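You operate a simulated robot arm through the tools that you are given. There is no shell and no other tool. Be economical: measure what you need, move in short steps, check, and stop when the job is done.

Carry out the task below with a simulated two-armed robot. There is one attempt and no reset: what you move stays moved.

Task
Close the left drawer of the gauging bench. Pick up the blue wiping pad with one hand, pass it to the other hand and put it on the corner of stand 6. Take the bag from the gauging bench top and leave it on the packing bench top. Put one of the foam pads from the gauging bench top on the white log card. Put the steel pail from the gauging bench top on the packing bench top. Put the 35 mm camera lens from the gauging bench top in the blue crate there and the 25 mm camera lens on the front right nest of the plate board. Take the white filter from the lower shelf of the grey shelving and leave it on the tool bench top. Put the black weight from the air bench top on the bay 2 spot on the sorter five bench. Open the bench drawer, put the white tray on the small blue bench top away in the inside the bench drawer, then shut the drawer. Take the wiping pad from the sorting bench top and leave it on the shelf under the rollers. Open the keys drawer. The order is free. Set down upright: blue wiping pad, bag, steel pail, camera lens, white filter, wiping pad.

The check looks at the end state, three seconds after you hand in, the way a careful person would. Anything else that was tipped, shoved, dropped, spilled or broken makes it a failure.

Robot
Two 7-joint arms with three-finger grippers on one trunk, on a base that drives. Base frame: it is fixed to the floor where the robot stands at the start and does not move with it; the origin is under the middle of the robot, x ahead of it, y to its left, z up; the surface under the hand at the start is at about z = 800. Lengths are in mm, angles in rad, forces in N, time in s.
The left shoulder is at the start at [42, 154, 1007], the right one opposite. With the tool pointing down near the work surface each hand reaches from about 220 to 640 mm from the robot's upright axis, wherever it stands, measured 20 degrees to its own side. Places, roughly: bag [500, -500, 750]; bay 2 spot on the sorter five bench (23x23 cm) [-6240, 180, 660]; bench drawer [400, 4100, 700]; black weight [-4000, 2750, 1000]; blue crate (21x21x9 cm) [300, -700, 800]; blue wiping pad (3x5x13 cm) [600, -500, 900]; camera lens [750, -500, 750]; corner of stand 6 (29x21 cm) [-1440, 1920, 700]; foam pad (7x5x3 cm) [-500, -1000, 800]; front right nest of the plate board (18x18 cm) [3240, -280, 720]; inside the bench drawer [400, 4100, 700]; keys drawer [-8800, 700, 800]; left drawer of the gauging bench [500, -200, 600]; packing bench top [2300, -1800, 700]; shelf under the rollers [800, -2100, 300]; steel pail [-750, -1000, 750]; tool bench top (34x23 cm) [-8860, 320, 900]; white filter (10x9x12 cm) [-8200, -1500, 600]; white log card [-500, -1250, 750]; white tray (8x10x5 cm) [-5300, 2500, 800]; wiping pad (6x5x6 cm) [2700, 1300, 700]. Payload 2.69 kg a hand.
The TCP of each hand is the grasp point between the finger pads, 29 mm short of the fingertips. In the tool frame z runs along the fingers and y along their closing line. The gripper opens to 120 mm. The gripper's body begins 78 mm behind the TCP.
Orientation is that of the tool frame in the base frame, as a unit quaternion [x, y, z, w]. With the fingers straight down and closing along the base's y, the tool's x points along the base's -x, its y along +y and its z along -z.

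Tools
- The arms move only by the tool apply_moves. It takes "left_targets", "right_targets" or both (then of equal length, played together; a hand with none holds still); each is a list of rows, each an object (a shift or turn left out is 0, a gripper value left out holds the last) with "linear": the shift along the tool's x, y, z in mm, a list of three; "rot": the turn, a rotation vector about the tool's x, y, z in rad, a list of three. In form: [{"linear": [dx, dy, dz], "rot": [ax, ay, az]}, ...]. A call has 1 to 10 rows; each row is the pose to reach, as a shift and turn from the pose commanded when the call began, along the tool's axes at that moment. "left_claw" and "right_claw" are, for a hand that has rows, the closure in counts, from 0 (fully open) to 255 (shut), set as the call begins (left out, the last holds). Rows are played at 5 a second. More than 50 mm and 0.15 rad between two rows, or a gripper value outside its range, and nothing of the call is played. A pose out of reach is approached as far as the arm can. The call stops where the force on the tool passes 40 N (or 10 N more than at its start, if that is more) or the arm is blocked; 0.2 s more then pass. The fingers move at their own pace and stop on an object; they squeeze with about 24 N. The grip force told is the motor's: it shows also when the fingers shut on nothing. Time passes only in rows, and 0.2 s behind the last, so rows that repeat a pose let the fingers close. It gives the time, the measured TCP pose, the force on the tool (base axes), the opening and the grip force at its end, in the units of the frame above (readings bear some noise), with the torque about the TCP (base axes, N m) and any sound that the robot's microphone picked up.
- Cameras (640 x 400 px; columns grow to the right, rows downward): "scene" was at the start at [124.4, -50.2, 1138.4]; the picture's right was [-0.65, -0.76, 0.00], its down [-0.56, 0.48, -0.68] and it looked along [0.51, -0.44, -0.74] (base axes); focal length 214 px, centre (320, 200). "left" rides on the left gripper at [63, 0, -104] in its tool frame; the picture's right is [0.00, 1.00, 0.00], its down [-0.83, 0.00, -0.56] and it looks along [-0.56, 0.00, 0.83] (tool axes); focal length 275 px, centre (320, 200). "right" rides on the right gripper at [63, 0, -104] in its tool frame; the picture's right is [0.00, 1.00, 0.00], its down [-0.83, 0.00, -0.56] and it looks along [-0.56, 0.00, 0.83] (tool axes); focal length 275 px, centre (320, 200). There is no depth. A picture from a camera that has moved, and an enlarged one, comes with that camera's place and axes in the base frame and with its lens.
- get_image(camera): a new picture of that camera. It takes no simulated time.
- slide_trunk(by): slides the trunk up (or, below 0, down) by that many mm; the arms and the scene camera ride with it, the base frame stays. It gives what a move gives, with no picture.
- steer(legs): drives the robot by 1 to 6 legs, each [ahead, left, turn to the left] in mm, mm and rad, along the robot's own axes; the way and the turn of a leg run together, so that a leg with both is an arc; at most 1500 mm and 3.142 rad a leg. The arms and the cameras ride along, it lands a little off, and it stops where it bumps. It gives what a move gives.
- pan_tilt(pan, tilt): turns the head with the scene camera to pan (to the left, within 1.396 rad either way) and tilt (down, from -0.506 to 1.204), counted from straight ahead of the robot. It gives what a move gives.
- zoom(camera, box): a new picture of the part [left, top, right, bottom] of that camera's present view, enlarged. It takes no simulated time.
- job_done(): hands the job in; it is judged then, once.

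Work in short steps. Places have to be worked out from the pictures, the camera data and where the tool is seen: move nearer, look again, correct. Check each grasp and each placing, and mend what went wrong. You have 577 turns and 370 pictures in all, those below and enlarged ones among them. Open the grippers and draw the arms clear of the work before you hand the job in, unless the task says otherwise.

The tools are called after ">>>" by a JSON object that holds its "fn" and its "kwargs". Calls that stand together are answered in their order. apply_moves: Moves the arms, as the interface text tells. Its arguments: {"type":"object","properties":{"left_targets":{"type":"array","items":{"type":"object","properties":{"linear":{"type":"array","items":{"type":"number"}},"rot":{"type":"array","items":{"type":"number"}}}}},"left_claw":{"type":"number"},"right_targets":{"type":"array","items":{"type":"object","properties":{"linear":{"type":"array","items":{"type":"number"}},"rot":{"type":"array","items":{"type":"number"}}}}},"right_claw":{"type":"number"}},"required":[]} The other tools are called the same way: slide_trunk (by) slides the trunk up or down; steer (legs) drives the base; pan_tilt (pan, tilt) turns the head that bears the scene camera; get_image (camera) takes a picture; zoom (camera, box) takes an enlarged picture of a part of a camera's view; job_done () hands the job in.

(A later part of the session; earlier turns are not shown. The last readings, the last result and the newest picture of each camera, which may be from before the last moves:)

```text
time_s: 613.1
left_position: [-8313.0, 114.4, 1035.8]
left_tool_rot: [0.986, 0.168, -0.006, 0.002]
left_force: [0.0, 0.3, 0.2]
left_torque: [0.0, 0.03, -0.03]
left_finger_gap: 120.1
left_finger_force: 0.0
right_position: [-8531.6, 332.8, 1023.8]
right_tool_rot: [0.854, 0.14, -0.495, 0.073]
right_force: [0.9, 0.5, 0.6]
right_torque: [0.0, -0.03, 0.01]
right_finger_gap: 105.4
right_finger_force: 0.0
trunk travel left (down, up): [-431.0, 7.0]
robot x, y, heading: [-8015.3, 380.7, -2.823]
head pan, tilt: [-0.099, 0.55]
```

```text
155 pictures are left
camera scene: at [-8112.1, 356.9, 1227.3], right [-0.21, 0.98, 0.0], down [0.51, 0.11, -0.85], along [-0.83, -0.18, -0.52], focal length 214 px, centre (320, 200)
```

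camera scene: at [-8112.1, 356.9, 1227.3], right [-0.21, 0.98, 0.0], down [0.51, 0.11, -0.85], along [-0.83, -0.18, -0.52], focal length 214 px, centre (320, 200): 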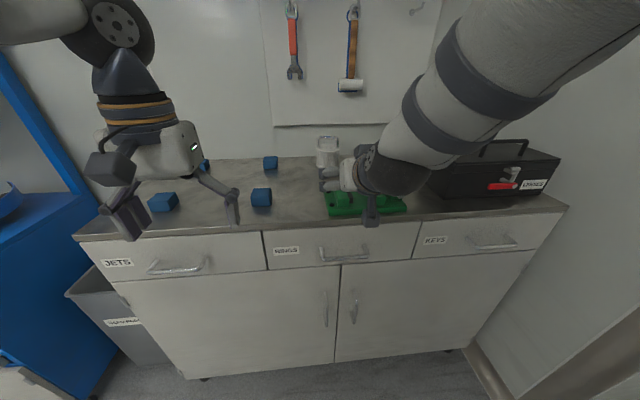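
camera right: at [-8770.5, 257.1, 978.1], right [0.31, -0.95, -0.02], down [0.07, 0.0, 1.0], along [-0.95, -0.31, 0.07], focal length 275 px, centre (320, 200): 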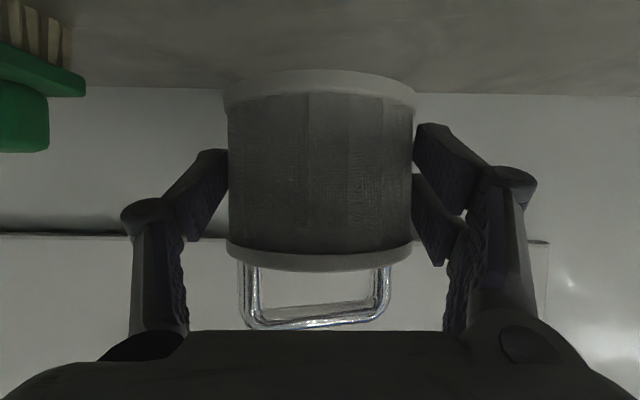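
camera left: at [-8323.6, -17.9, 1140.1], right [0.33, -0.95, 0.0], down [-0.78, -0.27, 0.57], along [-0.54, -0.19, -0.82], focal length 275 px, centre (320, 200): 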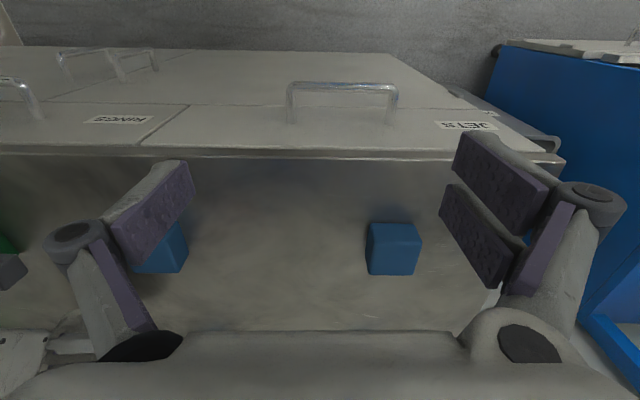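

Filter is placed. Now the KEYS drawer: handle ≈[-8616,713,840]. I reposition in front, lower the trunk, and turn the right hand horizontal with vertical closing.

>>> {"fn": "steer", "kwargs": {"legs": [[-160, 0, 0], [0, -332, 0]]}}

>>> {"fn": "slide_trunk", "kwargs": {"by": -150}}

>>> {"fn": "apply_moves", "kwargs": {"right_targets": [{"rot": [0, -0.13, 0]}, {"rot": [0, -0.26, 0]}, {"rot": [0, -0.39, 0]}, {"rot": [0, -0.5, 0]}], "right_claw": 100}}

>>> {"fn": "apply_moves", "kwargs": {"right_targets": [{"rot": [0, 0, 0.145]}, {"rot": [0, 0, 0.29]}, {"rot": [0, 0, 0.435]}, {"rot": [0, 0, 0.58]}, {"rot": [0, 0, 0.725]}, {"rot": [0, 0, 0.87]}, {"rot": [0, 0, 1.015]}, {"rot": [0, 0, 1.16]}, {"rot": [0, 0, 1.305]}, {"rot": [0, 0, 1.45]}]}}

>>> {"fn": "get_image", "kwargs": {"camera": "right"}}

>>> {"fn": "get_image", "kwargs": {"camera": "scene"}}

```text
time_s: 617.2
left_position: [-8265.7, 475.6, 1036.5]
left_tool_rot: [0.986, 0.168, -0.006, 0.003]
left_force: [0.9, 0.7, -0.2]
left_torque: [0.0, -0.02, -0.03]
left_finger_gap: 120.3
left_finger_force: 0.1
right_position: [-8485.2, 694.5, 1024.1]
right_tool_rot: [0.855, 0.139, -0.495, 0.073]
right_force: [-0.8, -0.3, 0.4]
right_torque: [0.01, -0.01, 0.02]
right_finger_gap: 105.6
right_finger_force: 0.0
trunk travel left (down, up): [-431.0, 7.0]
robot x, y, heading: [-7968.7, 736.5, -2.827]
head pan, tilt: [-0.099, 0.55]
```

```text
time_s: 619.0
left_position: [-8264.2, 475.6, 886.2]
left_tool_rot: [0.986, 0.168, -0.007, 0.003]
left_force: [-0.5, -0.5, -0.3]
left_torque: [-0.01, 0.0, 0.01]
left_finger_gap: 120.0
left_finger_force: 0.0
right_position: [-8484.3, 695.4, 874.3]
right_tool_rot: [0.854, 0.14, -0.496, 0.074]
right_force: [0.0, 0.7, -0.4]
right_torque: [-0.01, 0.0, 0.01]
right_finger_gap: 105.6
right_finger_force: 0.1
trunk travel left (down, up): [-281.0, 157.0]
robot x, y, heading: [-7964.8, 740.1, -2.822]
head pan, tilt: [-0.099, 0.55]
```

```text
time_s: 620.0
left_position: [-8264.9, 476.7, 886.7]
left_tool_rot: [0.986, 0.168, -0.006, 0.002]
left_force: [-0.1, 0.9, -0.4]
left_torque: [-0.04, -0.01, -0.01]
left_finger_gap: 120.1
left_finger_force: 0.0
right_position: [-8483.8, 694.4, 873.8]
right_tool_rot: [0.705, 0.117, -0.692, 0.105]
right_force: [0.2, 0.2, 0.8]
right_torque: [-0.02, -0.02, 0.01]
right_finger_gap: 73.0
right_finger_force: 0.1
trunk travel left (down, up): [-281.0, 157.0]
robot x, y, heading: [-7966.6, 737.6, -2.825]
head pan, tilt: [-0.099, 0.55]
```

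```text
time_s: 622.2
left_position: [-8264.3, 476.1, 886.4]
left_tool_rot: [0.986, 0.167, -0.006, 0.003]
left_force: [-0.1, -0.3, 0.7]
left_torque: [0.04, -0.02, 0.03]
left_finger_gap: 120.0
left_finger_force: 0.0
right_position: [-8484.1, 694.7, 873.5]
right_tool_rot: [0.605, -0.381, -0.448, 0.537]
right_force: [-0.4, -0.2, -0.4]
right_torque: [-0.02, 0.0, -0.01]
right_finger_gap: 73.0
right_finger_force: 0.0
trunk travel left (down, up): [-281.0, 157.0]
robot x, y, heading: [-7969.7, 741.5, -2.828]
head pan, tilt: [-0.099, 0.55]
```

```text
154 pictures are left
camera right: at [-8365.6, 668.8, 868.3], right [0.02, -0.14, 0.99], down [0.27, 0.95, 0.13], along [-0.96, 0.27, 0.06], focal length 275 px, centre (320, 200)
```

right: 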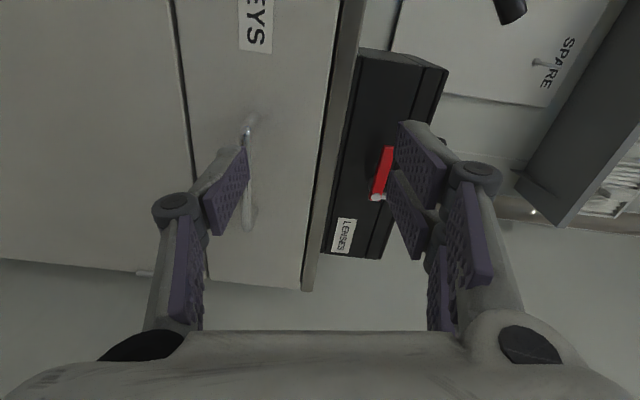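

```text
153 pictures are left
camera scene: at [-8147.6, 691.5, 1059.8], right [-0.22, 0.98, 0.0], down [0.51, 0.11, -0.85], along [-0.83, -0.18, -0.52], focal length 214 px, centre (320, 200)
```

scene: 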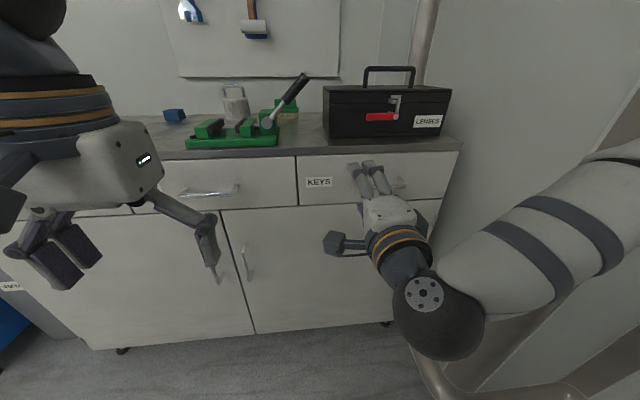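

The handle shows in the sideways hand camera; estimated centre [-8647,737,809]. I align (right 81, down 72), finish the roll and stop ~70 mm short to check.

>>> {"fn": "apply_moves", "kwargs": {"right_targets": [{"linear": [-27, -24, 0], "rot": [0, 0, 0.13]}, {"linear": [-54, -48, 20], "rot": [0, 0, 0.13]}, {"linear": [-81, -72, 45], "rot": [0, 0, 0.13]}, {"linear": [-81, -72, 70], "rot": [0, 0, 0.13]}]}}

>>> {"fn": "get_image", "kwargs": {"camera": "right"}}

>>> {"fn": "zoom", "kwargs": {"camera": "scene", "box": [280, 120, 480, 260]}}

```text
time_s: 623.2
left_position: [-8263.8, 476.7, 887.4]
left_tool_rot: [0.986, 0.168, -0.007, 0.003]
left_force: [0.0, -0.2, 0.7]
left_torque: [0.01, -0.03, -0.03]
left_finger_gap: 120.0
left_finger_force: 0.1
right_position: [-8577.9, 758.1, 811.7]
right_tool_rot: [0.58, -0.418, -0.411, 0.565]
right_force: [-0.4, 0.4, 0.3]
right_torque: [0.04, -0.01, 0.02]
right_finger_gap: 73.1
right_finger_force: 0.1
trunk travel left (down, up): [-281.0, 157.0]
robot x, y, heading: [-7966.3, 739.1, -2.829]
head pan, tilt: [-0.099, 0.55]
```

```text
152 pictures are left
camera right: at [-8459.2, 732.0, 813.9], right [-0.02, -0.02, 1.0], down [0.27, 0.96, 0.02], along [-0.96, 0.27, -0.01], focal length 275 px, centre (320, 200)
```

right: 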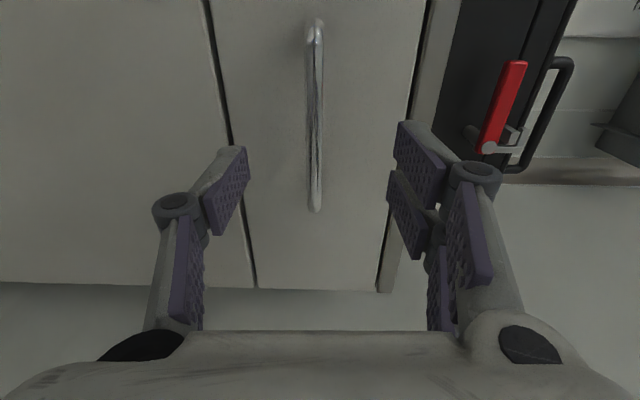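

```text
2.86 times, centred on (380, 190) of scene
camera zoom: at [-8147.7, 691.4, 1059.8], right [-0.22, 0.98, 0.0], down [0.51, 0.11, -0.85], along [-0.83, -0.18, -0.52], focal length 613 px, centre (149, 229)
```

zoom: 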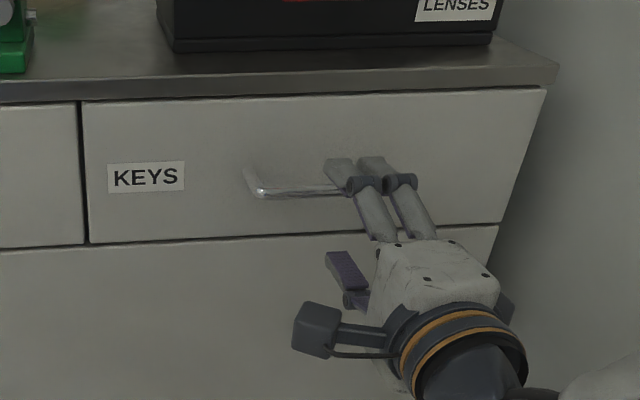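

Handle is centred vertically between the fingers. I shift 10 mm left, advance ~68 mm and close on the bar.

>>> {"fn": "apply_moves", "kwargs": {"right_targets": [{"linear": [10, -3, 25]}, {"linear": [10, -3, 45]}, {"linear": [10, -3, 58]}]}}

>>> {"fn": "get_image", "kwargs": {"camera": "right"}}

```text
time_s: 624.0
left_position: [-8265.0, 476.0, 885.8]
left_tool_rot: [0.986, 0.167, -0.007, 0.003]
left_force: [-0.1, -0.1, -0.3]
left_torque: [-0.02, 0.0, -0.01]
left_finger_gap: 120.0
left_finger_force: 0.1
right_position: [-8630.1, 731.5, 806.8]
right_tool_rot: [0.58, -0.42, -0.411, 0.565]
right_force: [0.5, 0.1, -0.4]
right_torque: [0.01, 0.0, 0.03]
right_finger_gap: 73.1
right_finger_force: 0.1
trunk travel left (down, up): [-281.0, 157.0]
robot x, y, heading: [-7965.5, 742.5, -2.82]
head pan, tilt: [-0.099, 0.55]
```

```text
150 pictures are left
camera right: at [-8511.2, 704.6, 809.8], right [-0.02, -0.01, 1.0], down [0.27, 0.96, 0.02], along [-0.96, 0.27, -0.01], focal length 275 px, centre (320, 200)
```

right: 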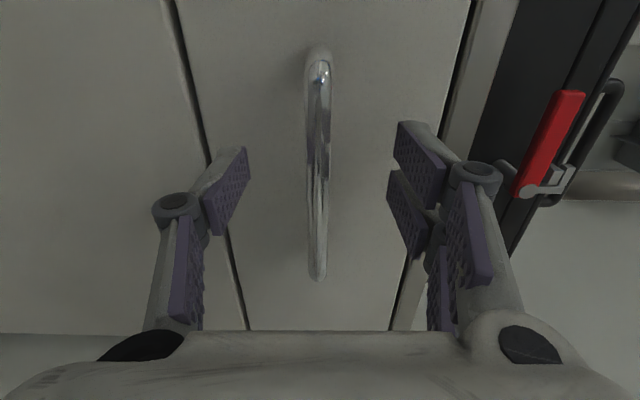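

>>> {"fn": "apply_moves", "kwargs": {"right_targets": [{"linear": [0, 2, 8]}, {"linear": [0, 2, 16]}, {"linear": [0, 2, 22]}]}}

>>> {"fn": "get_image", "kwargs": {"camera": "right"}}

```text
time_s: 624.8
left_position: [-8264.1, 476.7, 887.1]
left_tool_rot: [0.986, 0.168, -0.007, 0.003]
left_force: [-0.1, -0.4, -0.4]
left_torque: [-0.03, -0.02, -0.05]
left_finger_gap: 120.1
left_finger_force: 0.0
right_position: [-8650.0, 725.6, 809.4]
right_tool_rot: [0.58, -0.418, -0.412, 0.565]
right_force: [0.0, -0.9, -0.9]
right_torque: [0.02, 0.02, -0.02]
right_finger_gap: 72.9
right_finger_force: 0.0
trunk travel left (down, up): [-281.0, 157.0]
robot x, y, heading: [-7968.9, 741.5, -2.821]
head pan, tilt: [-0.099, 0.55]
```

```text
149 pictures are left
camera right: at [-8531.0, 697.8, 811.8], right [-0.02, -0.02, 1.0], down [0.27, 0.96, 0.02], along [-0.96, 0.27, -0.01], focal length 275 px, centre (320, 200)
```

right: 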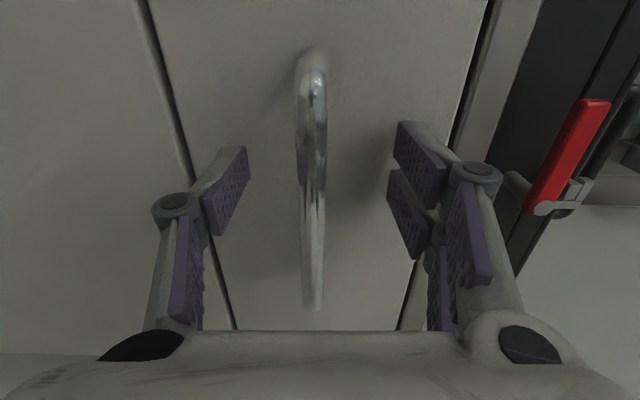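

Handle's centre is now at the TCP. I close on it.

>>> {"fn": "apply_moves", "kwargs": {"right_targets": [{"linear": [0, -2, 3]}, {"linear": [0, -2, 3]}, {"linear": [0, -2, 3]}], "right_claw": 255}}

```text
time_s: 625.6
left_position: [-8264.7, 476.7, 887.4]
left_tool_rot: [0.986, 0.168, -0.007, 0.003]
left_force: [0.4, 0.6, 0.4]
left_torque: [0.02, 0.0, 0.0]
left_finger_gap: 119.9
left_finger_force: 0.2
right_position: [-8651.9, 723.2, 806.9]
right_tool_rot: [0.58, -0.42, -0.411, 0.565]
right_force: [3.1, 0.8, -5.3]
right_torque: [-0.35, -0.03, -0.39]
right_finger_gap: 10.1
right_finger_force: 38.0
trunk travel left (down, up): [-281.0, 157.0]
robot x, y, heading: [-7968.5, 737.4, -2.825]
head pan, tilt: [-0.099, 0.55]
```

Bar gripped (10 mm). I pull by backing the base.

>>> {"fn": "steer", "kwargs": {"legs": [[-120, 0, 0]]}}

>>> {"fn": "steer", "kwargs": {"legs": [[-130, 0, 0]]}}

>>> {"fn": "get_image", "kwargs": {"camera": "scene"}}

```text
time_s: 626.8
left_position: [-8152.9, 511.6, 886.3]
left_tool_rot: [0.986, 0.168, -0.006, 0.004]
left_force: [0.4, -0.1, -0.2]
left_torque: [0.04, -0.02, -0.01]
left_finger_gap: 120.3
left_finger_force: 0.2
right_position: [-8539.5, 759.6, 805.4]
right_tool_rot: [0.581, -0.419, -0.411, 0.564]
right_force: [1.4, -3.0, -12.1]
right_torque: [-0.45, 0.04, 0.16]
right_finger_gap: 9.8
right_finger_force: 36.8
trunk travel left (down, up): [-281.0, 157.0]
robot x, y, heading: [-7852.0, 776.0, -2.824]
head pan, tilt: [-0.099, 0.55]
```

```text
time_s: 628.1
left_position: [-8029.8, 552.9, 887.0]
left_tool_rot: [0.986, 0.168, -0.007, 0.004]
left_force: [-0.4, 0.9, 0.2]
left_torque: [0.01, 0.01, 0.0]
left_finger_gap: 120.2
left_finger_force: 0.1
right_position: [-8417.0, 801.2, 806.3]
right_tool_rot: [0.581, -0.419, -0.411, 0.564]
right_force: [0.6, -3.0, -5.6]
right_torque: [-0.43, -0.11, 0.02]
right_finger_gap: 10.1
right_finger_force: 37.6
trunk travel left (down, up): [-281.0, 157.0]
robot x, y, heading: [-7729.8, 820.4, -2.826]
head pan, tilt: [-0.099, 0.55]
```

```text
148 pictures are left
camera scene: at [-7912.9, 768.4, 1059.8], right [-0.22, 0.98, 0.0], down [0.51, 0.11, -0.85], along [-0.83, -0.18, -0.52], focal length 214 px, centre (320, 200)
```

scene: 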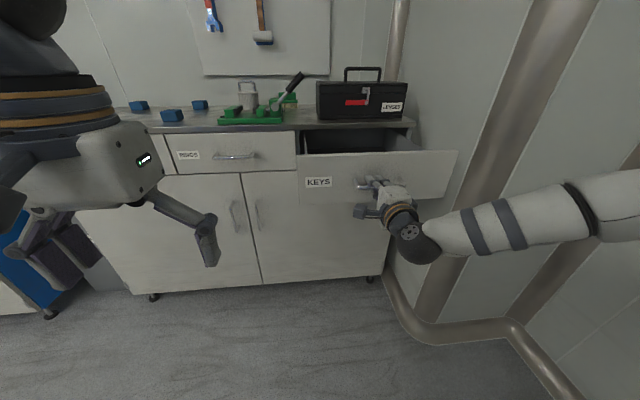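

Drawer opened ~250 mm. I pull a bit more to be safe, then release and back off.

>>> {"fn": "steer", "kwargs": {"legs": [[-70, 0, 0]]}}

>>> {"fn": "apply_moves", "kwargs": {"right_targets": [{}, {}, {}], "right_claw": 100}}

>>> {"fn": "steer", "kwargs": {"legs": [[-200, 0, 0]]}}

>>> {"fn": "get_image", "kwargs": {"camera": "scene"}}

```text
time_s: 629.1
left_position: [-7963.2, 575.0, 885.9]
left_tool_rot: [0.986, 0.168, -0.007, 0.002]
left_force: [-0.9, 0.7, 0.1]
left_torque: [0.02, 0.01, -0.04]
left_finger_gap: 119.9
left_finger_force: 0.0
right_position: [-8351.6, 821.3, 806.1]
right_tool_rot: [0.581, -0.419, -0.41, 0.564]
right_force: [1.3, 0.7, -0.9]
right_torque: [-0.39, -0.16, -0.15]
right_finger_gap: 10.2
right_finger_force: 37.2
trunk travel left (down, up): [-281.0, 157.0]
robot x, y, heading: [-7667.6, 840.2, -2.823]
head pan, tilt: [-0.099, 0.55]
```

```text
time_s: 629.9
left_position: [-7964.7, 574.8, 886.2]
left_tool_rot: [0.986, 0.168, -0.007, 0.003]
left_force: [-0.4, 0.7, -0.1]
left_torque: [-0.01, 0.03, -0.01]
left_finger_gap: 120.1
left_finger_force: 0.1
right_position: [-8350.8, 820.9, 805.0]
right_tool_rot: [0.581, -0.418, -0.411, 0.565]
right_force: [0.9, -0.2, 0.0]
right_torque: [-0.05, 0.04, -0.01]
right_finger_gap: 73.0
right_finger_force: 0.2
trunk travel left (down, up): [-281.0, 157.0]
robot x, y, heading: [-7668.6, 837.9, -2.818]
head pan, tilt: [-0.099, 0.55]
```

```text
time_s: 631.5
left_position: [-7775.2, 637.7, 887.2]
left_tool_rot: [0.986, 0.166, -0.007, 0.003]
left_force: [-0.3, 0.3, -0.4]
left_torque: [-0.02, 0.03, 0.03]
left_finger_gap: 120.0
left_finger_force: 0.1
right_position: [-8162.6, 884.5, 806.3]
right_tool_rot: [0.581, -0.419, -0.411, 0.563]
right_force: [-0.5, -0.5, 1.1]
right_torque: [0.01, -0.01, 0.0]
right_finger_gap: 73.1
right_finger_force: 0.1
trunk travel left (down, up): [-281.0, 157.0]
robot x, y, heading: [-7477.5, 901.9, -2.829]
head pan, tilt: [-0.099, 0.55]
```

```text
147 pictures are left
camera scene: at [-7657.5, 852.2, 1059.9], right [-0.21, 0.98, 0.0], down [0.51, 0.11, -0.85], along [-0.83, -0.18, -0.52], focal length 214 px, centre (320, 200)
```

scene: 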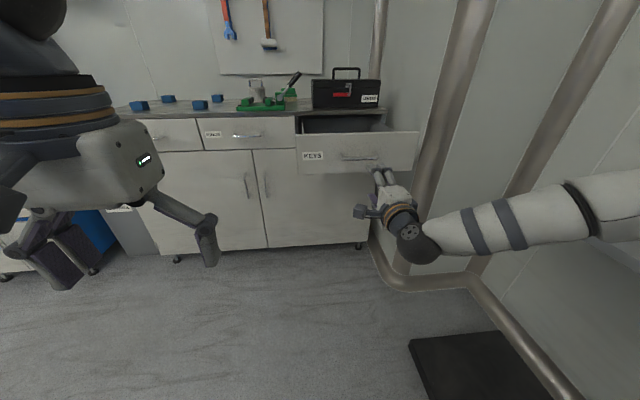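

KEYS drawer is open. I restore the right hand to pointing down and raise the trunk.

>>> {"fn": "apply_moves", "kwargs": {"right_targets": [{"rot": [0, 0, -0.145]}, {"rot": [0, 0, -0.29]}, {"rot": [0, 0, -0.435]}, {"rot": [0, 0, -0.58]}, {"rot": [0, 0, -0.725]}, {"rot": [0, 0, -0.87]}, {"rot": [0, 0, -1.015]}, {"rot": [0, 0, -1.16]}, {"rot": [0, 0, -1.305]}, {"rot": [0, 0, -1.45]}], "right_claw": 0}}

>>> {"fn": "apply_moves", "kwargs": {"right_targets": [{"rot": [0, 0, -0.13]}, {"rot": [0, 0, -0.13], "linear": [-30, 0, 0]}, {"rot": [0, 0, -0.13], "linear": [-60, 0, 0]}]}}

>>> {"fn": "apply_moves", "kwargs": {"right_targets": [{"rot": [0, 0.145, 0]}, {"rot": [0, 0.29, 0]}, {"rot": [0, 0.435, 0]}, {"rot": [0, 0.58, 0]}, {"rot": [0, 0.725, 0]}, {"rot": [0, 0.87, 0]}, {"rot": [0, 1.015, 0]}, {"rot": [0, 1.16, 0]}, {"rot": [0, 1.305, 0]}, {"rot": [0, 1.45, 0]}]}}

>>> {"fn": "slide_trunk", "kwargs": {"by": 110}}

```text
time_s: 633.7
left_position: [-7776.6, 637.6, 886.3]
left_tool_rot: [0.986, 0.167, -0.007, 0.003]
left_force: [-0.2, 0.6, 0.0]
left_torque: [0.03, 0.01, 0.01]
left_finger_gap: 120.2
left_finger_force: 0.1
right_position: [-8161.9, 883.9, 807.2]
right_tool_rot: [0.712, 0.073, -0.682, 0.149]
right_force: [-0.3, -0.8, 1.2]
right_torque: [0.01, 0.01, -0.02]
right_finger_gap: 120.1
right_finger_force: 0.1
trunk travel left (down, up): [-281.0, 157.0]
robot x, y, heading: [-7481.0, 897.5, -2.823]
head pan, tilt: [-0.099, 0.55]
```

```text
time_s: 634.5
left_position: [-7775.6, 635.9, 886.7]
left_tool_rot: [0.986, 0.167, -0.006, 0.003]
left_force: [-0.8, -0.9, -0.2]
left_torque: [-0.01, -0.01, -0.01]
left_finger_gap: 119.9
left_finger_force: 0.0
right_position: [-8165.2, 891.7, 865.8]
right_tool_rot: [0.707, 0.118, -0.69, 0.105]
right_force: [-0.5, 0.8, 0.9]
right_torque: [-0.01, -0.05, -0.01]
right_finger_gap: 120.1
right_finger_force: 0.0
trunk travel left (down, up): [-281.0, 157.0]
robot x, y, heading: [-7479.1, 901.8, -2.83]
head pan, tilt: [-0.099, 0.55]
```

```text
time_s: 636.7
left_position: [-7776.5, 636.4, 886.5]
left_tool_rot: [0.986, 0.166, -0.006, 0.003]
left_force: [0.2, 0.6, -1.3]
left_torque: [0.04, 0.02, 0.0]
left_finger_gap: 120.0
left_finger_force: 0.0
right_position: [-8130.7, 907.4, 852.1]
right_tool_rot: [0.986, 0.158, -0.046, 0.001]
right_force: [-0.4, -0.8, -0.4]
right_torque: [-0.01, -0.03, 0.03]
right_finger_gap: 119.9
right_finger_force: 0.1
right hand out of reach, approached as far as the arm can: row 9, 10
trunk travel left (down, up): [-281.0, 157.0]
robot x, y, heading: [-7474.3, 903.7, -2.826]
head pan, tilt: [-0.099, 0.55]
```

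```text
time_s: 638.1
left_position: [-7776.4, 636.8, 995.5]
left_tool_rot: [0.986, 0.167, -0.005, 0.003]
left_force: [0.6, 0.4, -1.0]
left_torque: [-0.01, -0.04, 0.0]
left_finger_gap: 120.0
left_finger_force: 0.0
right_position: [-8110.2, 915.3, 1072.6]
right_tool_rot: [0.978, 0.156, -0.138, 0.015]
right_force: [0.0, 0.2, 0.2]
right_torque: [0.0, 0.0, 0.01]
right_finger_gap: 119.9
right_finger_force: 0.0
trunk travel left (down, up): [-391.0, 47.0]
robot x, y, heading: [-7477.0, 900.2, -2.824]
head pan, tilt: [-0.099, 0.55]
```

I straighten the right hand and retract it, then drive back along the aisle toward the air-bench alley (the small blue bench stands beside the air bench).

>>> {"fn": "apply_moves", "kwargs": {"right_targets": [{"rot": [0, 0.14, 0], "linear": [30, 0, 10]}, {"rot": [0, 0.28, 0], "linear": [70, 0, 20]}, {"rot": [0, 0.28, 0], "linear": [110, 0, 35]}, {"rot": [0, 0.28, 0], "linear": [150, 0, 50]}, {"rot": [0, 0.28, 0], "linear": [190, 0, 65]}]}}

>>> {"fn": "steer", "kwargs": {"legs": [[0, 950, 0], [0, 950, 0], [0, 0, 3.14], [1400, 0, 0], [1400, 0, 0]]}}

>>> {"fn": "pan_tilt", "kwargs": {"pan": 0.3, "tilt": 0.3}}

>>> {"fn": "get_image", "kwargs": {"camera": "scene"}}

```text
time_s: 639.3
left_position: [-7776.0, 638.4, 996.4]
left_tool_rot: [0.986, 0.166, -0.006, 0.003]
left_force: [-0.7, 0.1, 0.7]
left_torque: [-0.02, 0.04, 0.0]
left_finger_gap: 119.9
left_finger_force: 0.1
right_position: [-7952.2, 967.8, 960.1]
right_tool_rot: [0.988, 0.155, -0.003, -0.005]
right_force: [1.4, 0.6, -0.8]
right_torque: [0.01, 0.05, 0.0]
right_finger_gap: 120.0
right_finger_force: 0.0
trunk travel left (down, up): [-391.0, 47.0]
robot x, y, heading: [-7478.9, 905.0, -2.82]
head pan, tilt: [-0.099, 0.55]
```

```text
time_s: 674.7
left_position: [-3946.7, 246.6, 996.8]
left_tool_rot: [-0.168, 0.986, 0.002, 0.006]
left_force: [-0.7, 0.9, -0.9]
left_torque: [0.0, 0.02, 0.01]
left_finger_gap: 120.0
left_finger_force: 0.0
right_position: [-3768.2, -82.7, 960.7]
right_tool_rot: [-0.158, 0.987, -0.007, 0.002]
right_force: [-0.1, 0.2, -0.1]
right_torque: [-0.02, 0.03, 0.02]
right_finger_gap: 119.8
right_finger_force: 0.1
trunk travel left (down, up): [-391.0, 47.0]
robot x, y, heading: [-4241.8, -16.6, 0.318]
head pan, tilt: [-0.099, 0.55]
```

```text
time_s: 675.5
left_position: [-3946.3, 246.6, 996.4]
left_tool_rot: [-0.168, 0.986, 0.004, 0.007]
left_force: [0.0, 0.6, -0.3]
left_torque: [-0.01, 0.01, 0.01]
left_finger_gap: 119.9
left_finger_force: 0.0
right_position: [-3767.7, -82.9, 959.9]
right_tool_rot: [-0.158, 0.987, -0.006, 0.002]
right_force: [0.2, -0.3, 0.5]
right_torque: [-0.01, 0.01, -0.01]
right_finger_gap: 120.1
right_finger_force: 0.1
trunk travel left (down, up): [-391.0, 47.0]
robot x, y, heading: [-4242.7, -18.9, 0.319]
head pan, tilt: [0.3, 0.3]
```

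```text
146 pictures are left
camera scene: at [-4117.1, 54.5, 1205.0], right [0.58, -0.81, 0.0], down [-0.24, -0.17, -0.96], along [0.78, 0.55, -0.3], focal length 214 px, centre (320, 200)
```

scene: 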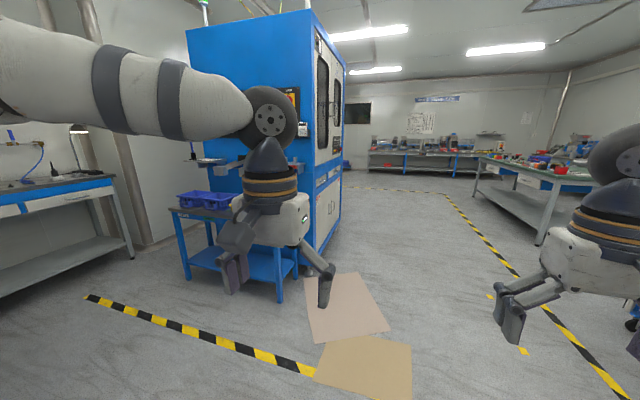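

>>> {"fn": "steer", "kwargs": {"legs": [[560, 0, 0], [0, 0, 1.575], [1300, 0, 0], [300, 0, 0]]}}

>>> {"fn": "pan_tilt", "kwargs": {"pan": 0.55, "tilt": 0.45}}

>>> {"fn": "get_image", "kwargs": {"camera": "scene"}}

```text
time_s: 690.4
left_position: [-4446.3, 2000.0, 995.6]
left_tool_rot: [0.814, -0.581, -0.007, -0.002]
left_force: [-0.3, 0.1, 0.0]
left_torque: [-0.01, 0.0, 0.0]
left_finger_gap: 120.4
left_finger_force: 0.1
right_position: [-4116.0, 2176.3, 961.0]
right_tool_rot: [0.808, -0.589, 0.004, -0.005]
right_force: [0.3, 0.8, -0.2]
right_torque: [-0.04, -0.03, -0.01]
right_finger_gap: 120.1
right_finger_force: 0.1
trunk travel left (down, up): [-391.0, 47.0]
robot x, y, heading: [-4187.3, 1704.3, 1.884]
head pan, tilt: [0.3, 0.3]
```

```text
time_s: 691.1
left_position: [-4446.3, 2000.3, 996.5]
left_tool_rot: [0.814, -0.581, -0.006, -0.003]
left_force: [0.5, 0.9, -0.3]
left_torque: [0.0, 0.0, -0.02]
left_finger_gap: 120.1
left_finger_force: 0.1
right_position: [-4115.7, 2175.6, 959.3]
right_tool_rot: [0.808, -0.589, 0.004, -0.006]
right_force: [-0.4, 0.8, -0.2]
right_torque: [-0.01, 0.01, -0.02]
right_finger_gap: 120.1
right_finger_force: 0.0
trunk travel left (down, up): [-391.0, 47.0]
robot x, y, heading: [-4184.3, 1700.3, 1.885]
head pan, tilt: [0.55, 0.45]
```

```text
145 pictures are left
camera scene: at [-4269.2, 1812.3, 1191.1], right [0.65, 0.76, 0.0], down [0.33, -0.28, -0.9], along [-0.68, 0.59, -0.43], focal length 214 px, centre (320, 200)
```

scene: 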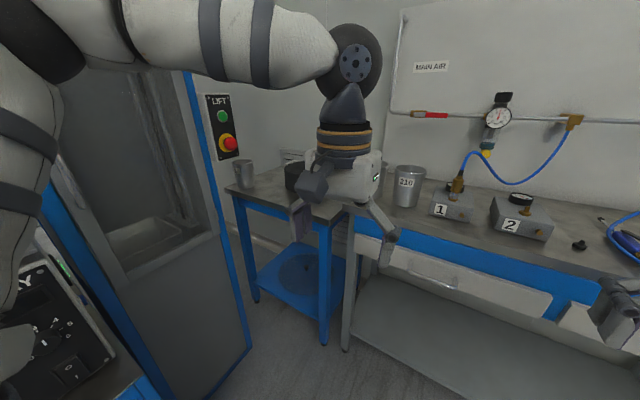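

The tray should be at the small blue bench behind my left hand in view. I shift the left hand aside and zoom.

>>> {"fn": "apply_moves", "kwargs": {"left_targets": [{"linear": [0, -45, 0]}, {"linear": [0, -90, 0]}, {"linear": [0, -135, 0]}, {"linear": [0, -170, 0]}]}}

>>> {"fn": "zoom", "kwargs": {"camera": "scene", "box": [220, 130, 340, 230]}}

```text
time_s: 692.1
left_position: [-4284.5, 2057.3, 995.0]
left_tool_rot: [0.813, -0.582, -0.008, -0.003]
left_force: [-0.2, 1.0, 0.9]
left_torque: [0.01, -0.04, 0.0]
left_finger_gap: 119.8
left_finger_force: 0.1
right_position: [-4114.9, 2176.2, 960.1]
right_tool_rot: [0.808, -0.59, 0.003, -0.006]
right_force: [-0.2, 0.2, 1.1]
right_torque: [0.01, 0.01, 0.0]
right_finger_gap: 120.0
right_finger_force: 0.0
trunk travel left (down, up): [-391.0, 47.0]
robot x, y, heading: [-4184.0, 1699.2, 1.88]
head pan, tilt: [0.55, 0.45]
```

```text
4.00 times, centred on (280, 180) of scene
camera zoom: at [-4268.8, 1812.4, 1191.1], right [0.65, 0.76, 0.0], down [0.33, -0.28, -0.9], along [-0.68, 0.59, -0.43], focal length 858 px, centre (480, 280)
```

zoom: 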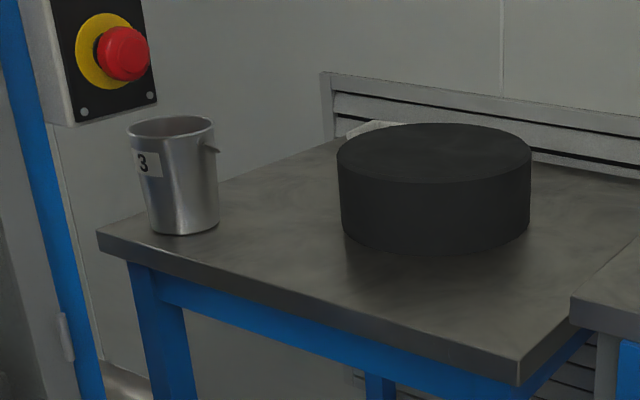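

A bit of white shows behind the black drum: the tray is there (≈[-5320,2510]). I approach the blue bench carefully, keeping clear of the lift booth.

>>> {"fn": "steer", "kwargs": {"legs": [[200, 0, 0], [0, 380, 0], [150, 0, 0.1]]}}

>>> {"fn": "pan_tilt", "kwargs": {"pan": 0.35, "tilt": 0.6}}

>>> {"fn": "get_image", "kwargs": {"camera": "scene"}}

>>> {"fn": "get_image", "kwargs": {"camera": "right"}}

```text
time_s: 696.4
left_position: [-4661.9, 2145.7, 996.6]
left_tool_rot: [0.816, -0.578, -0.009, 0.001]
left_force: [-0.5, -0.2, -0.3]
left_torque: [0.01, -0.02, 0.02]
left_finger_gap: 120.1
left_finger_force: 0.1
right_position: [-4491.8, 2267.4, 958.2]
right_tool_rot: [0.809, -0.588, 0.002, -0.003]
right_force: [0.4, -0.5, 0.1]
right_torque: [0.0, 0.01, -0.02]
right_finger_gap: 119.7
right_finger_force: 0.2
trunk travel left (down, up): [-391.0, 47.0]
robot x, y, heading: [-4567.4, 1787.1, 1.886]
head pan, tilt: [0.55, 0.45]
stopped in leg 2: the robot was blocked; the commanded pose is now the measured one
```

```text
time_s: 697.1
left_position: [-4660.0, 2146.5, 992.0]
left_tool_rot: [0.816, -0.579, -0.01, 0.002]
left_force: [-0.1, -0.6, 0.2]
left_torque: [-0.02, -0.02, 0.03]
left_finger_gap: 120.3
left_finger_force: 0.1
right_position: [-4490.0, 2267.6, 955.9]
right_tool_rot: [0.809, -0.588, 0.002, -0.001]
right_force: [0.1, 0.3, -0.3]
right_torque: [0.03, 0.05, 0.0]
right_finger_gap: 120.1
right_finger_force: 0.0
trunk travel left (down, up): [-391.0, 47.0]
robot x, y, heading: [-4563.9, 1789.5, 1.89]
head pan, tilt: [0.351, 0.6]
```

```text
143 pictures are left
camera scene: at [-4625.4, 1913.8, 1177.4], right [0.78, 0.62, -0.01], down [0.34, -0.45, -0.83], along [-0.52, 0.64, -0.56], focal length 214 px, centre (320, 200)
```

scene: 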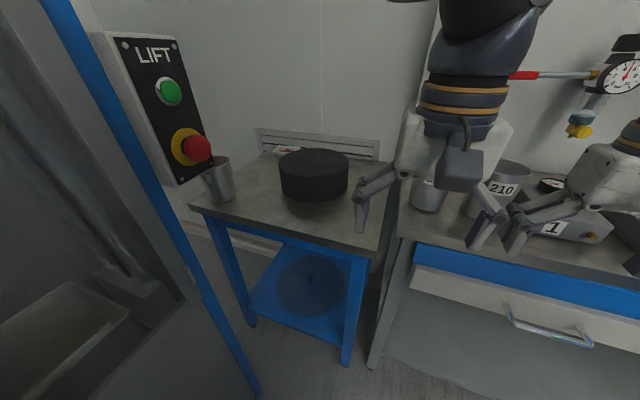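

```text
142 pictures are left
camera right: at [-4471.2, 2208.2, 1061.3], right [-0.95, -0.31, 0.0], down [-0.26, 0.79, 0.55], along [-0.17, 0.53, -0.83], focal length 275 px, centre (320, 200)
```

right: 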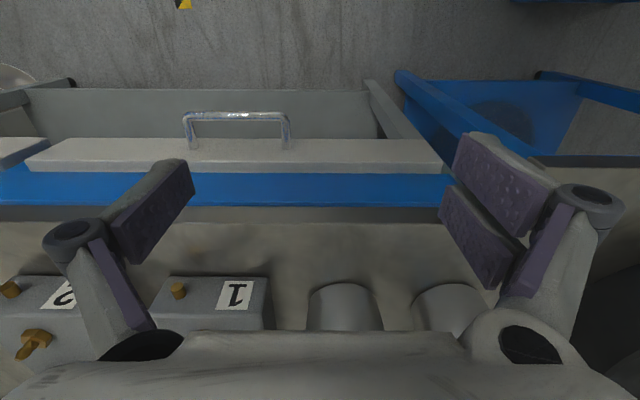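

>>> {"fn": "zoom", "kwargs": {"camera": "scene", "box": [190, 110, 390, 270]}}

```text
2.50 times, centred on (290, 190) of scene
camera zoom: at [-4625.4, 1913.8, 1177.4], right [0.78, 0.62, -0.01], down [0.34, -0.45, -0.83], along [-0.52, 0.64, -0.56], focal length 536 px, centre (395, 225)
```

zoom: 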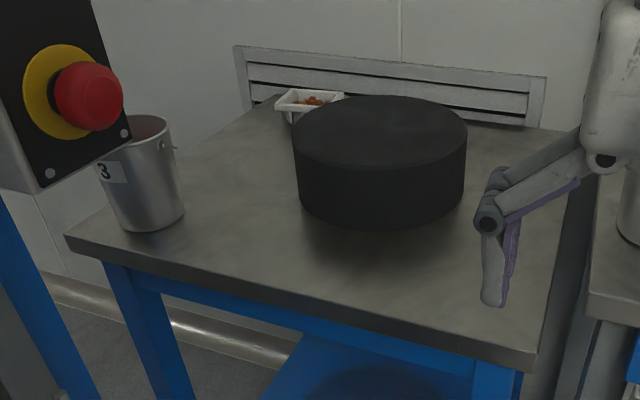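

The tray (with parts in it) stands behind the drum near the wall. I raise both hands, step right away from the booth, and move up to the bench front.

>>> {"fn": "apply_moves", "kwargs": {"left_targets": [{"linear": [0, 0, -30]}, {"linear": [0, 0, -60]}, {"linear": [0, 0, -60]}], "right_targets": [{"linear": [30, 0, -30]}, {"linear": [60, 0, -65]}, {"linear": [90, 0, -100]}]}}

>>> {"fn": "slide_trunk", "kwargs": {"by": 40}}

>>> {"fn": "steer", "kwargs": {"legs": [[0, -90, 0], [370, 0, 0]]}}

>>> {"fn": "pan_tilt", "kwargs": {"pan": 0.6, "tilt": 0.6}}

>>> {"fn": "get_image", "kwargs": {"camera": "scene"}}

```text
time_s: 697.9
left_position: [-4661.1, 2146.0, 1052.7]
left_tool_rot: [0.815, -0.579, -0.01, 0.003]
left_force: [1.0, -0.8, -0.2]
left_torque: [0.02, 0.0, 0.01]
left_finger_gap: 120.1
left_finger_force: 0.1
right_position: [-4463.1, 2181.6, 1055.6]
right_tool_rot: [0.809, -0.588, 0.002, 0.0]
right_force: [-0.4, 0.2, 0.4]
right_torque: [0.0, 0.0, -0.05]
right_finger_gap: 120.0
right_finger_force: 0.2
trunk travel left (down, up): [-391.0, 47.0]
robot x, y, heading: [-4566.9, 1788.4, 1.885]
head pan, tilt: [0.351, 0.6]
```

```text
time_s: 698.7
left_position: [-4661.5, 2142.4, 1097.2]
left_tool_rot: [0.817, -0.577, -0.008, -0.003]
left_force: [0.0, -0.4, -1.0]
left_torque: [-0.07, 0.0, 0.03]
left_finger_gap: 119.8
left_finger_force: 0.0
right_position: [-4461.9, 2175.9, 1098.8]
right_tool_rot: [0.809, -0.587, 0.001, -0.002]
right_force: [-0.6, -0.2, 0.0]
right_torque: [-0.03, -0.02, 0.01]
right_finger_gap: 120.0
right_finger_force: 0.1
trunk travel left (down, up): [-431.0, 7.0]
robot x, y, heading: [-4564.3, 1793.9, 1.889]
head pan, tilt: [0.351, 0.6]
```

```text
time_s: 702.1
left_position: [-4688.8, 2464.3, 1098.6]
left_tool_rot: [0.82, -0.573, -0.001, -0.01]
left_force: [0.3, 0.2, -0.2]
left_torque: [-0.02, -0.02, 0.0]
left_finger_gap: 120.2
left_finger_force: 0.0
right_position: [-4489.8, 2499.0, 1100.2]
right_tool_rot: [0.81, -0.586, 0.004, -0.004]
right_force: [0.7, 0.2, -0.3]
right_torque: [-0.01, 0.0, 0.02]
right_finger_gap: 119.8
right_finger_force: 0.1
trunk travel left (down, up): [-431.0, 7.0]
robot x, y, heading: [-4577.1, 2108.4, 1.896]
head pan, tilt: [0.351, 0.6]
stopped in leg 2: the robot was blocked; the commanded pose is now the measured one
```

```text
time_s: 702.9
left_position: [-4689.5, 2462.0, 1098.2]
left_tool_rot: [0.82, -0.573, -0.002, -0.009]
left_force: [0.8, 0.5, -0.6]
left_torque: [-0.05, 0.03, 0.04]
left_finger_gap: 120.0
left_finger_force: 0.2
right_position: [-4488.7, 2500.4, 1100.9]
right_tool_rot: [0.811, -0.585, 0.004, -0.005]
right_force: [0.2, -0.4, 1.3]
right_torque: [-0.02, 0.01, 0.01]
right_finger_gap: 119.9
right_finger_force: 0.1
trunk travel left (down, up): [-431.0, 7.0]
robot x, y, heading: [-4578.7, 2107.8, 1.891]
head pan, tilt: [0.6, 0.6]
```

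```text
140 pictures are left
camera scene: at [-4629.3, 2198.6, 1229.9], right [0.85, 0.52, 0.0], down [0.26, -0.42, -0.87], along [-0.45, 0.74, -0.5], focal length 214 px, centre (320, 200)
```

scene: 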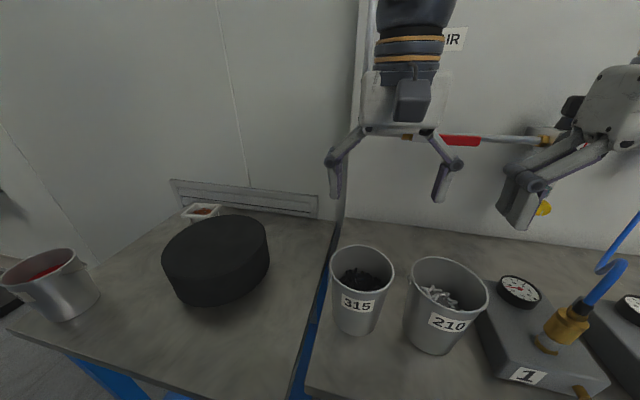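

Blocked by the air bench drawer front; tray is at ≈[-5295,2512]. I strafe left 175 mm in front of the booth and turn slightly right so the left shoulder comes forward.

>>> {"fn": "steer", "kwargs": {"legs": [[-15, 0, 0], [0, 175, 0]]}}

>>> {"fn": "get_image", "kwargs": {"camera": "scene"}}

```text
time_s: 704.4
left_position: [-4726.2, 2434.1, 1100.5]
left_tool_rot: [0.82, -0.572, 0.003, -0.013]
left_force: [0.2, -0.2, 0.4]
left_torque: [0.02, -0.02, 0.02]
left_finger_gap: 119.9
left_finger_force: 0.0
right_position: [-4525.1, 2467.3, 1100.8]
right_tool_rot: [0.809, -0.587, 0.003, -0.007]
right_force: [0.6, 0.2, 0.1]
right_torque: [0.0, -0.01, 0.0]
right_finger_gap: 120.3
right_finger_force: 0.0
trunk travel left (down, up): [-431.0, 7.0]
robot x, y, heading: [-4615.5, 2077.4, 1.892]
head pan, tilt: [0.6, 0.6]
stopped in leg 2: the robot was blocked; the commanded pose is now the measured one
```

```text
139 pictures are left
camera scene: at [-4670.5, 2165.5, 1230.0], right [0.83, 0.56, 0.0], down [0.28, -0.41, -0.87], along [-0.48, 0.72, -0.5], focal length 214 px, centre (320, 200)
```

scene: 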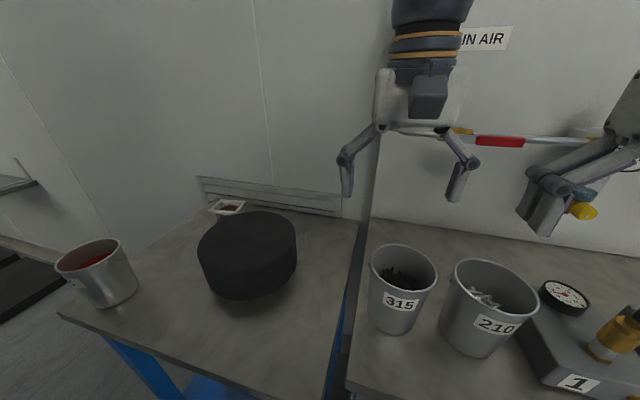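

>>> {"fn": "pan_tilt", "kwargs": {"pan": 1.39, "tilt": 0.3}}

>>> {"fn": "get_image", "kwargs": {"camera": "scene"}}

```text
time_s: 705.5
left_position: [-4725.8, 2434.6, 1098.3]
left_tool_rot: [0.819, -0.573, 0.0, -0.01]
left_force: [-0.5, 0.2, -0.6]
left_torque: [0.0, 0.02, 0.0]
left_finger_gap: 119.9
left_finger_force: 0.0
right_position: [-4524.6, 2468.9, 1100.7]
right_tool_rot: [0.809, -0.587, 0.004, -0.006]
right_force: [0.1, -0.9, 0.5]
right_torque: [0.0, -0.03, -0.01]
right_finger_gap: 120.1
right_finger_force: 0.0
trunk travel left (down, up): [-431.0, 7.0]
robot x, y, heading: [-4617.3, 2081.8, 1.891]
head pan, tilt: [1.389, 0.3]
```

```text
138 pictures are left
camera scene: at [-4712.0, 2078.7, 1250.2], right [-0.14, 0.99, 0.0], down [0.29, 0.04, -0.96], along [-0.95, -0.13, -0.3], focal length 214 px, centre (320, 200)
```

scene: 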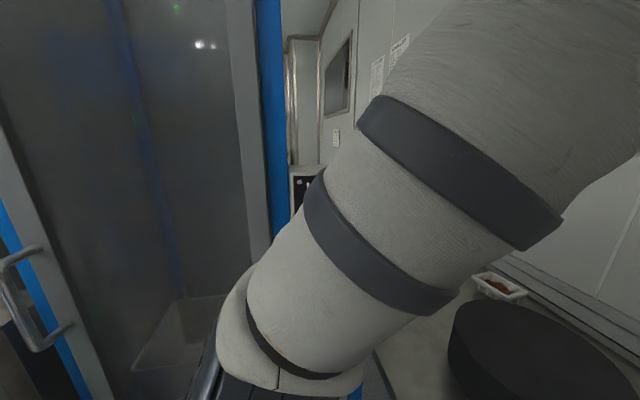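

The upper arm is at the LIFT box. I step back right, then extend the left arm forward over the bench so its elbow tucks in, before strafing left.

>>> {"fn": "steer", "kwargs": {"legs": [[0, -60, 0]]}}

>>> {"fn": "apply_moves", "kwargs": {"left_targets": [{"linear": [-26, 20, 10]}, {"linear": [-52, 42, 20]}, {"linear": [-78, 66, 30]}, {"linear": [-104, 92, 40]}, {"linear": [-130, 120, 50]}, {"linear": [-156, 150, 60]}, {"linear": [-182, 182, 70]}, {"linear": [-205, 215, 80]}]}}

>>> {"fn": "get_image", "kwargs": {"camera": "scene"}}

>>> {"fn": "get_image", "kwargs": {"camera": "left"}}

```text
time_s: 706.7
left_position: [-4667.5, 2454.5, 1098.6]
left_tool_rot: [0.819, -0.574, 0.001, -0.01]
left_force: [-1.3, -0.3, -0.3]
left_torque: [-0.01, 0.04, -0.02]
left_finger_gap: 119.9
left_finger_force: 0.1
right_position: [-4466.6, 2487.6, 1100.9]
right_tool_rot: [0.809, -0.588, 0.003, -0.006]
right_force: [0.6, -0.4, -0.2]
right_torque: [-0.05, 0.02, 0.01]
right_finger_gap: 119.9
right_finger_force: 0.0
trunk travel left (down, up): [-431.0, 7.0]
robot x, y, heading: [-4563.0, 2097.5, 1.888]
head pan, tilt: [1.389, 0.3]
```

```text
time_s: 708.5
left_position: [-4938.3, 2552.7, 1010.5]
left_tool_rot: [0.819, -0.574, 0.0, -0.01]
left_force: [-0.1, 1.3, -0.1]
left_torque: [0.01, -0.06, 0.0]
left_finger_gap: 120.0
left_finger_force: 0.1
left hand out of reach, approached as far as the arm can: row 7, 8
right_position: [-4467.7, 2487.5, 1101.6]
right_tool_rot: [0.809, -0.588, 0.004, -0.006]
right_force: [-0.4, 0.1, -0.6]
right_torque: [-0.03, 0.02, 0.01]
right_finger_gap: 119.9
right_finger_force: 0.1
trunk travel left (down, up): [-431.0, 7.0]
robot x, y, heading: [-4559.7, 2097.0, 1.889]
head pan, tilt: [1.389, 0.3]
```

```text
137 pictures are left
camera scene: at [-4655.6, 2097.2, 1250.2], right [-0.13, 0.99, 0.0], down [0.29, 0.04, -0.95], along [-0.95, -0.13, -0.3], focal length 214 px, centre (320, 200)
```

scene: 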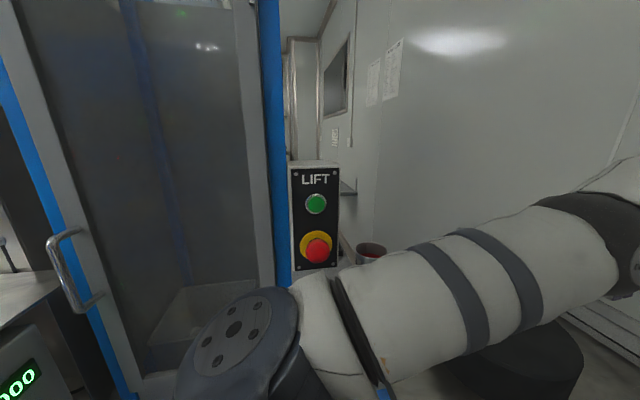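

```text
136 pictures are left
camera left: at [-4918.5, 2490.9, 1114.6], right [-0.94, -0.34, -0.02], down [-0.29, 0.77, 0.56], along [-0.18, 0.54, -0.83], focal length 275 px, centre (320, 200)
```

left: 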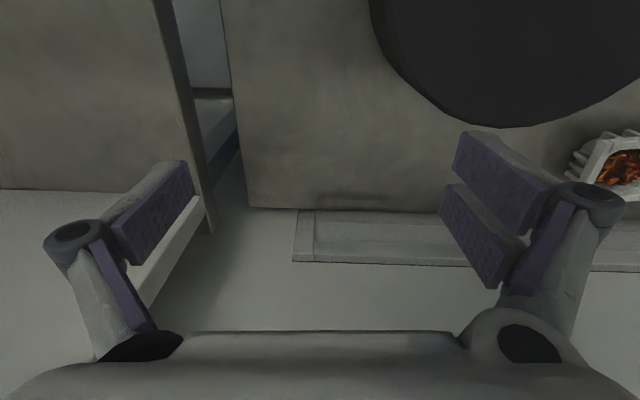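

The arm is now tucked in front; the left camera sees the tray at the right. I strafe left 120 mm.

>>> {"fn": "steer", "kwargs": {"legs": [[0, 120, 0]]}}

>>> {"fn": "get_image", "kwargs": {"camera": "left"}}

>>> {"fn": "get_image", "kwargs": {"camera": "scene"}}

```text
time_s: 710.1
left_position: [-5002.0, 2527.6, 1011.3]
left_tool_rot: [0.817, -0.576, 0.001, -0.011]
left_force: [0.2, 0.2, -0.4]
left_torque: [0.0, -0.01, -0.01]
left_finger_gap: 120.3
left_finger_force: 0.1
right_position: [-4532.2, 2462.4, 1101.2]
right_tool_rot: [0.808, -0.589, 0.003, -0.005]
right_force: [0.9, -0.6, 0.9]
right_torque: [0.06, -0.03, 0.01]
right_finger_gap: 120.1
right_finger_force: 0.1
trunk travel left (down, up): [-431.0, 7.0]
robot x, y, heading: [-4626.4, 2070.0, 1.888]
head pan, tilt: [1.389, 0.3]
stopped in leg 1: the robot was blocked; the commanded pose is now the measured one
```

```text
135 pictures are left
camera left: at [-4982.7, 2466.7, 1114.9], right [-0.94, -0.33, -0.02], down [-0.28, 0.77, 0.56], along [-0.17, 0.54, -0.82], focal length 275 px, centre (320, 200)
```

left: 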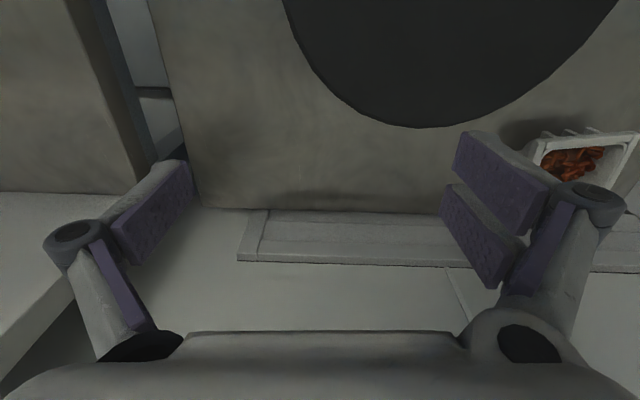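

```text
134 pictures are left
camera scene: at [-4721.6, 2072.1, 1250.2], right [-0.13, 0.99, 0.0], down [0.29, 0.04, -0.96], along [-0.95, -0.13, -0.3], focal length 214 px, centre (320, 200)
```

scene: 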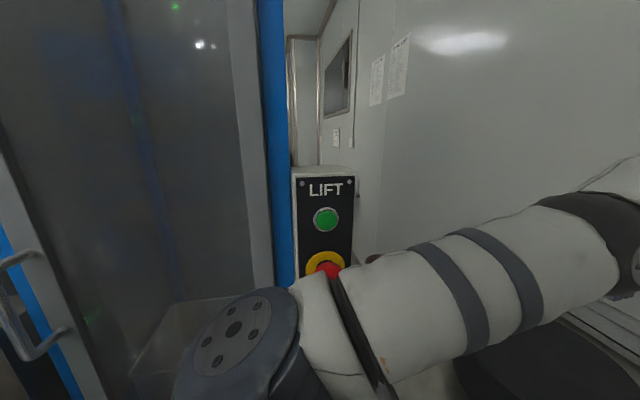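

>>> {"fn": "pan_tilt", "kwargs": {"pan": 1.1, "tilt": 1.15}}

>>> {"fn": "get_image", "kwargs": {"camera": "scene"}}

```text
time_s: 711.2
left_position: [-5002.0, 2528.3, 1010.6]
left_tool_rot: [0.817, -0.576, 0.002, -0.011]
left_force: [-0.8, 0.7, -0.3]
left_torque: [0.01, 0.02, -0.02]
left_finger_gap: 120.1
left_finger_force: 0.2
right_position: [-4532.6, 2461.7, 1100.3]
right_tool_rot: [0.808, -0.589, 0.003, -0.005]
right_force: [0.1, 0.3, 0.0]
right_torque: [0.0, 0.02, 0.02]
right_finger_gap: 119.9
right_finger_force: 0.1
trunk travel left (down, up): [-431.0, 7.0]
robot x, y, heading: [-4627.5, 2073.2, 1.886]
head pan, tilt: [1.1, 1.15]
```

```text
133 pictures are left
camera scene: at [-4687.6, 2094.0, 1181.1], right [0.16, 0.99, 0.0], down [0.9, -0.14, -0.41], along [-0.4, 0.06, -0.91], focal length 214 px, centre (320, 200)
```

scene: 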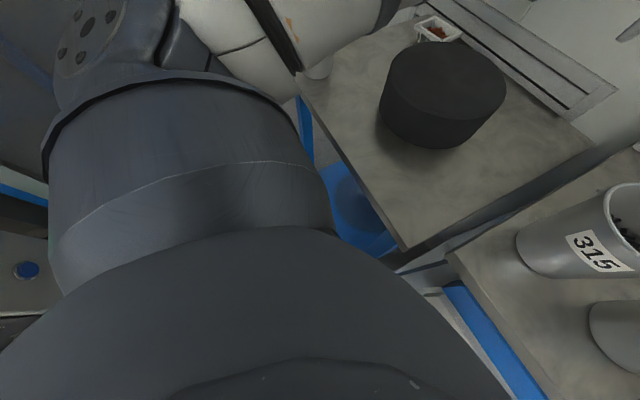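

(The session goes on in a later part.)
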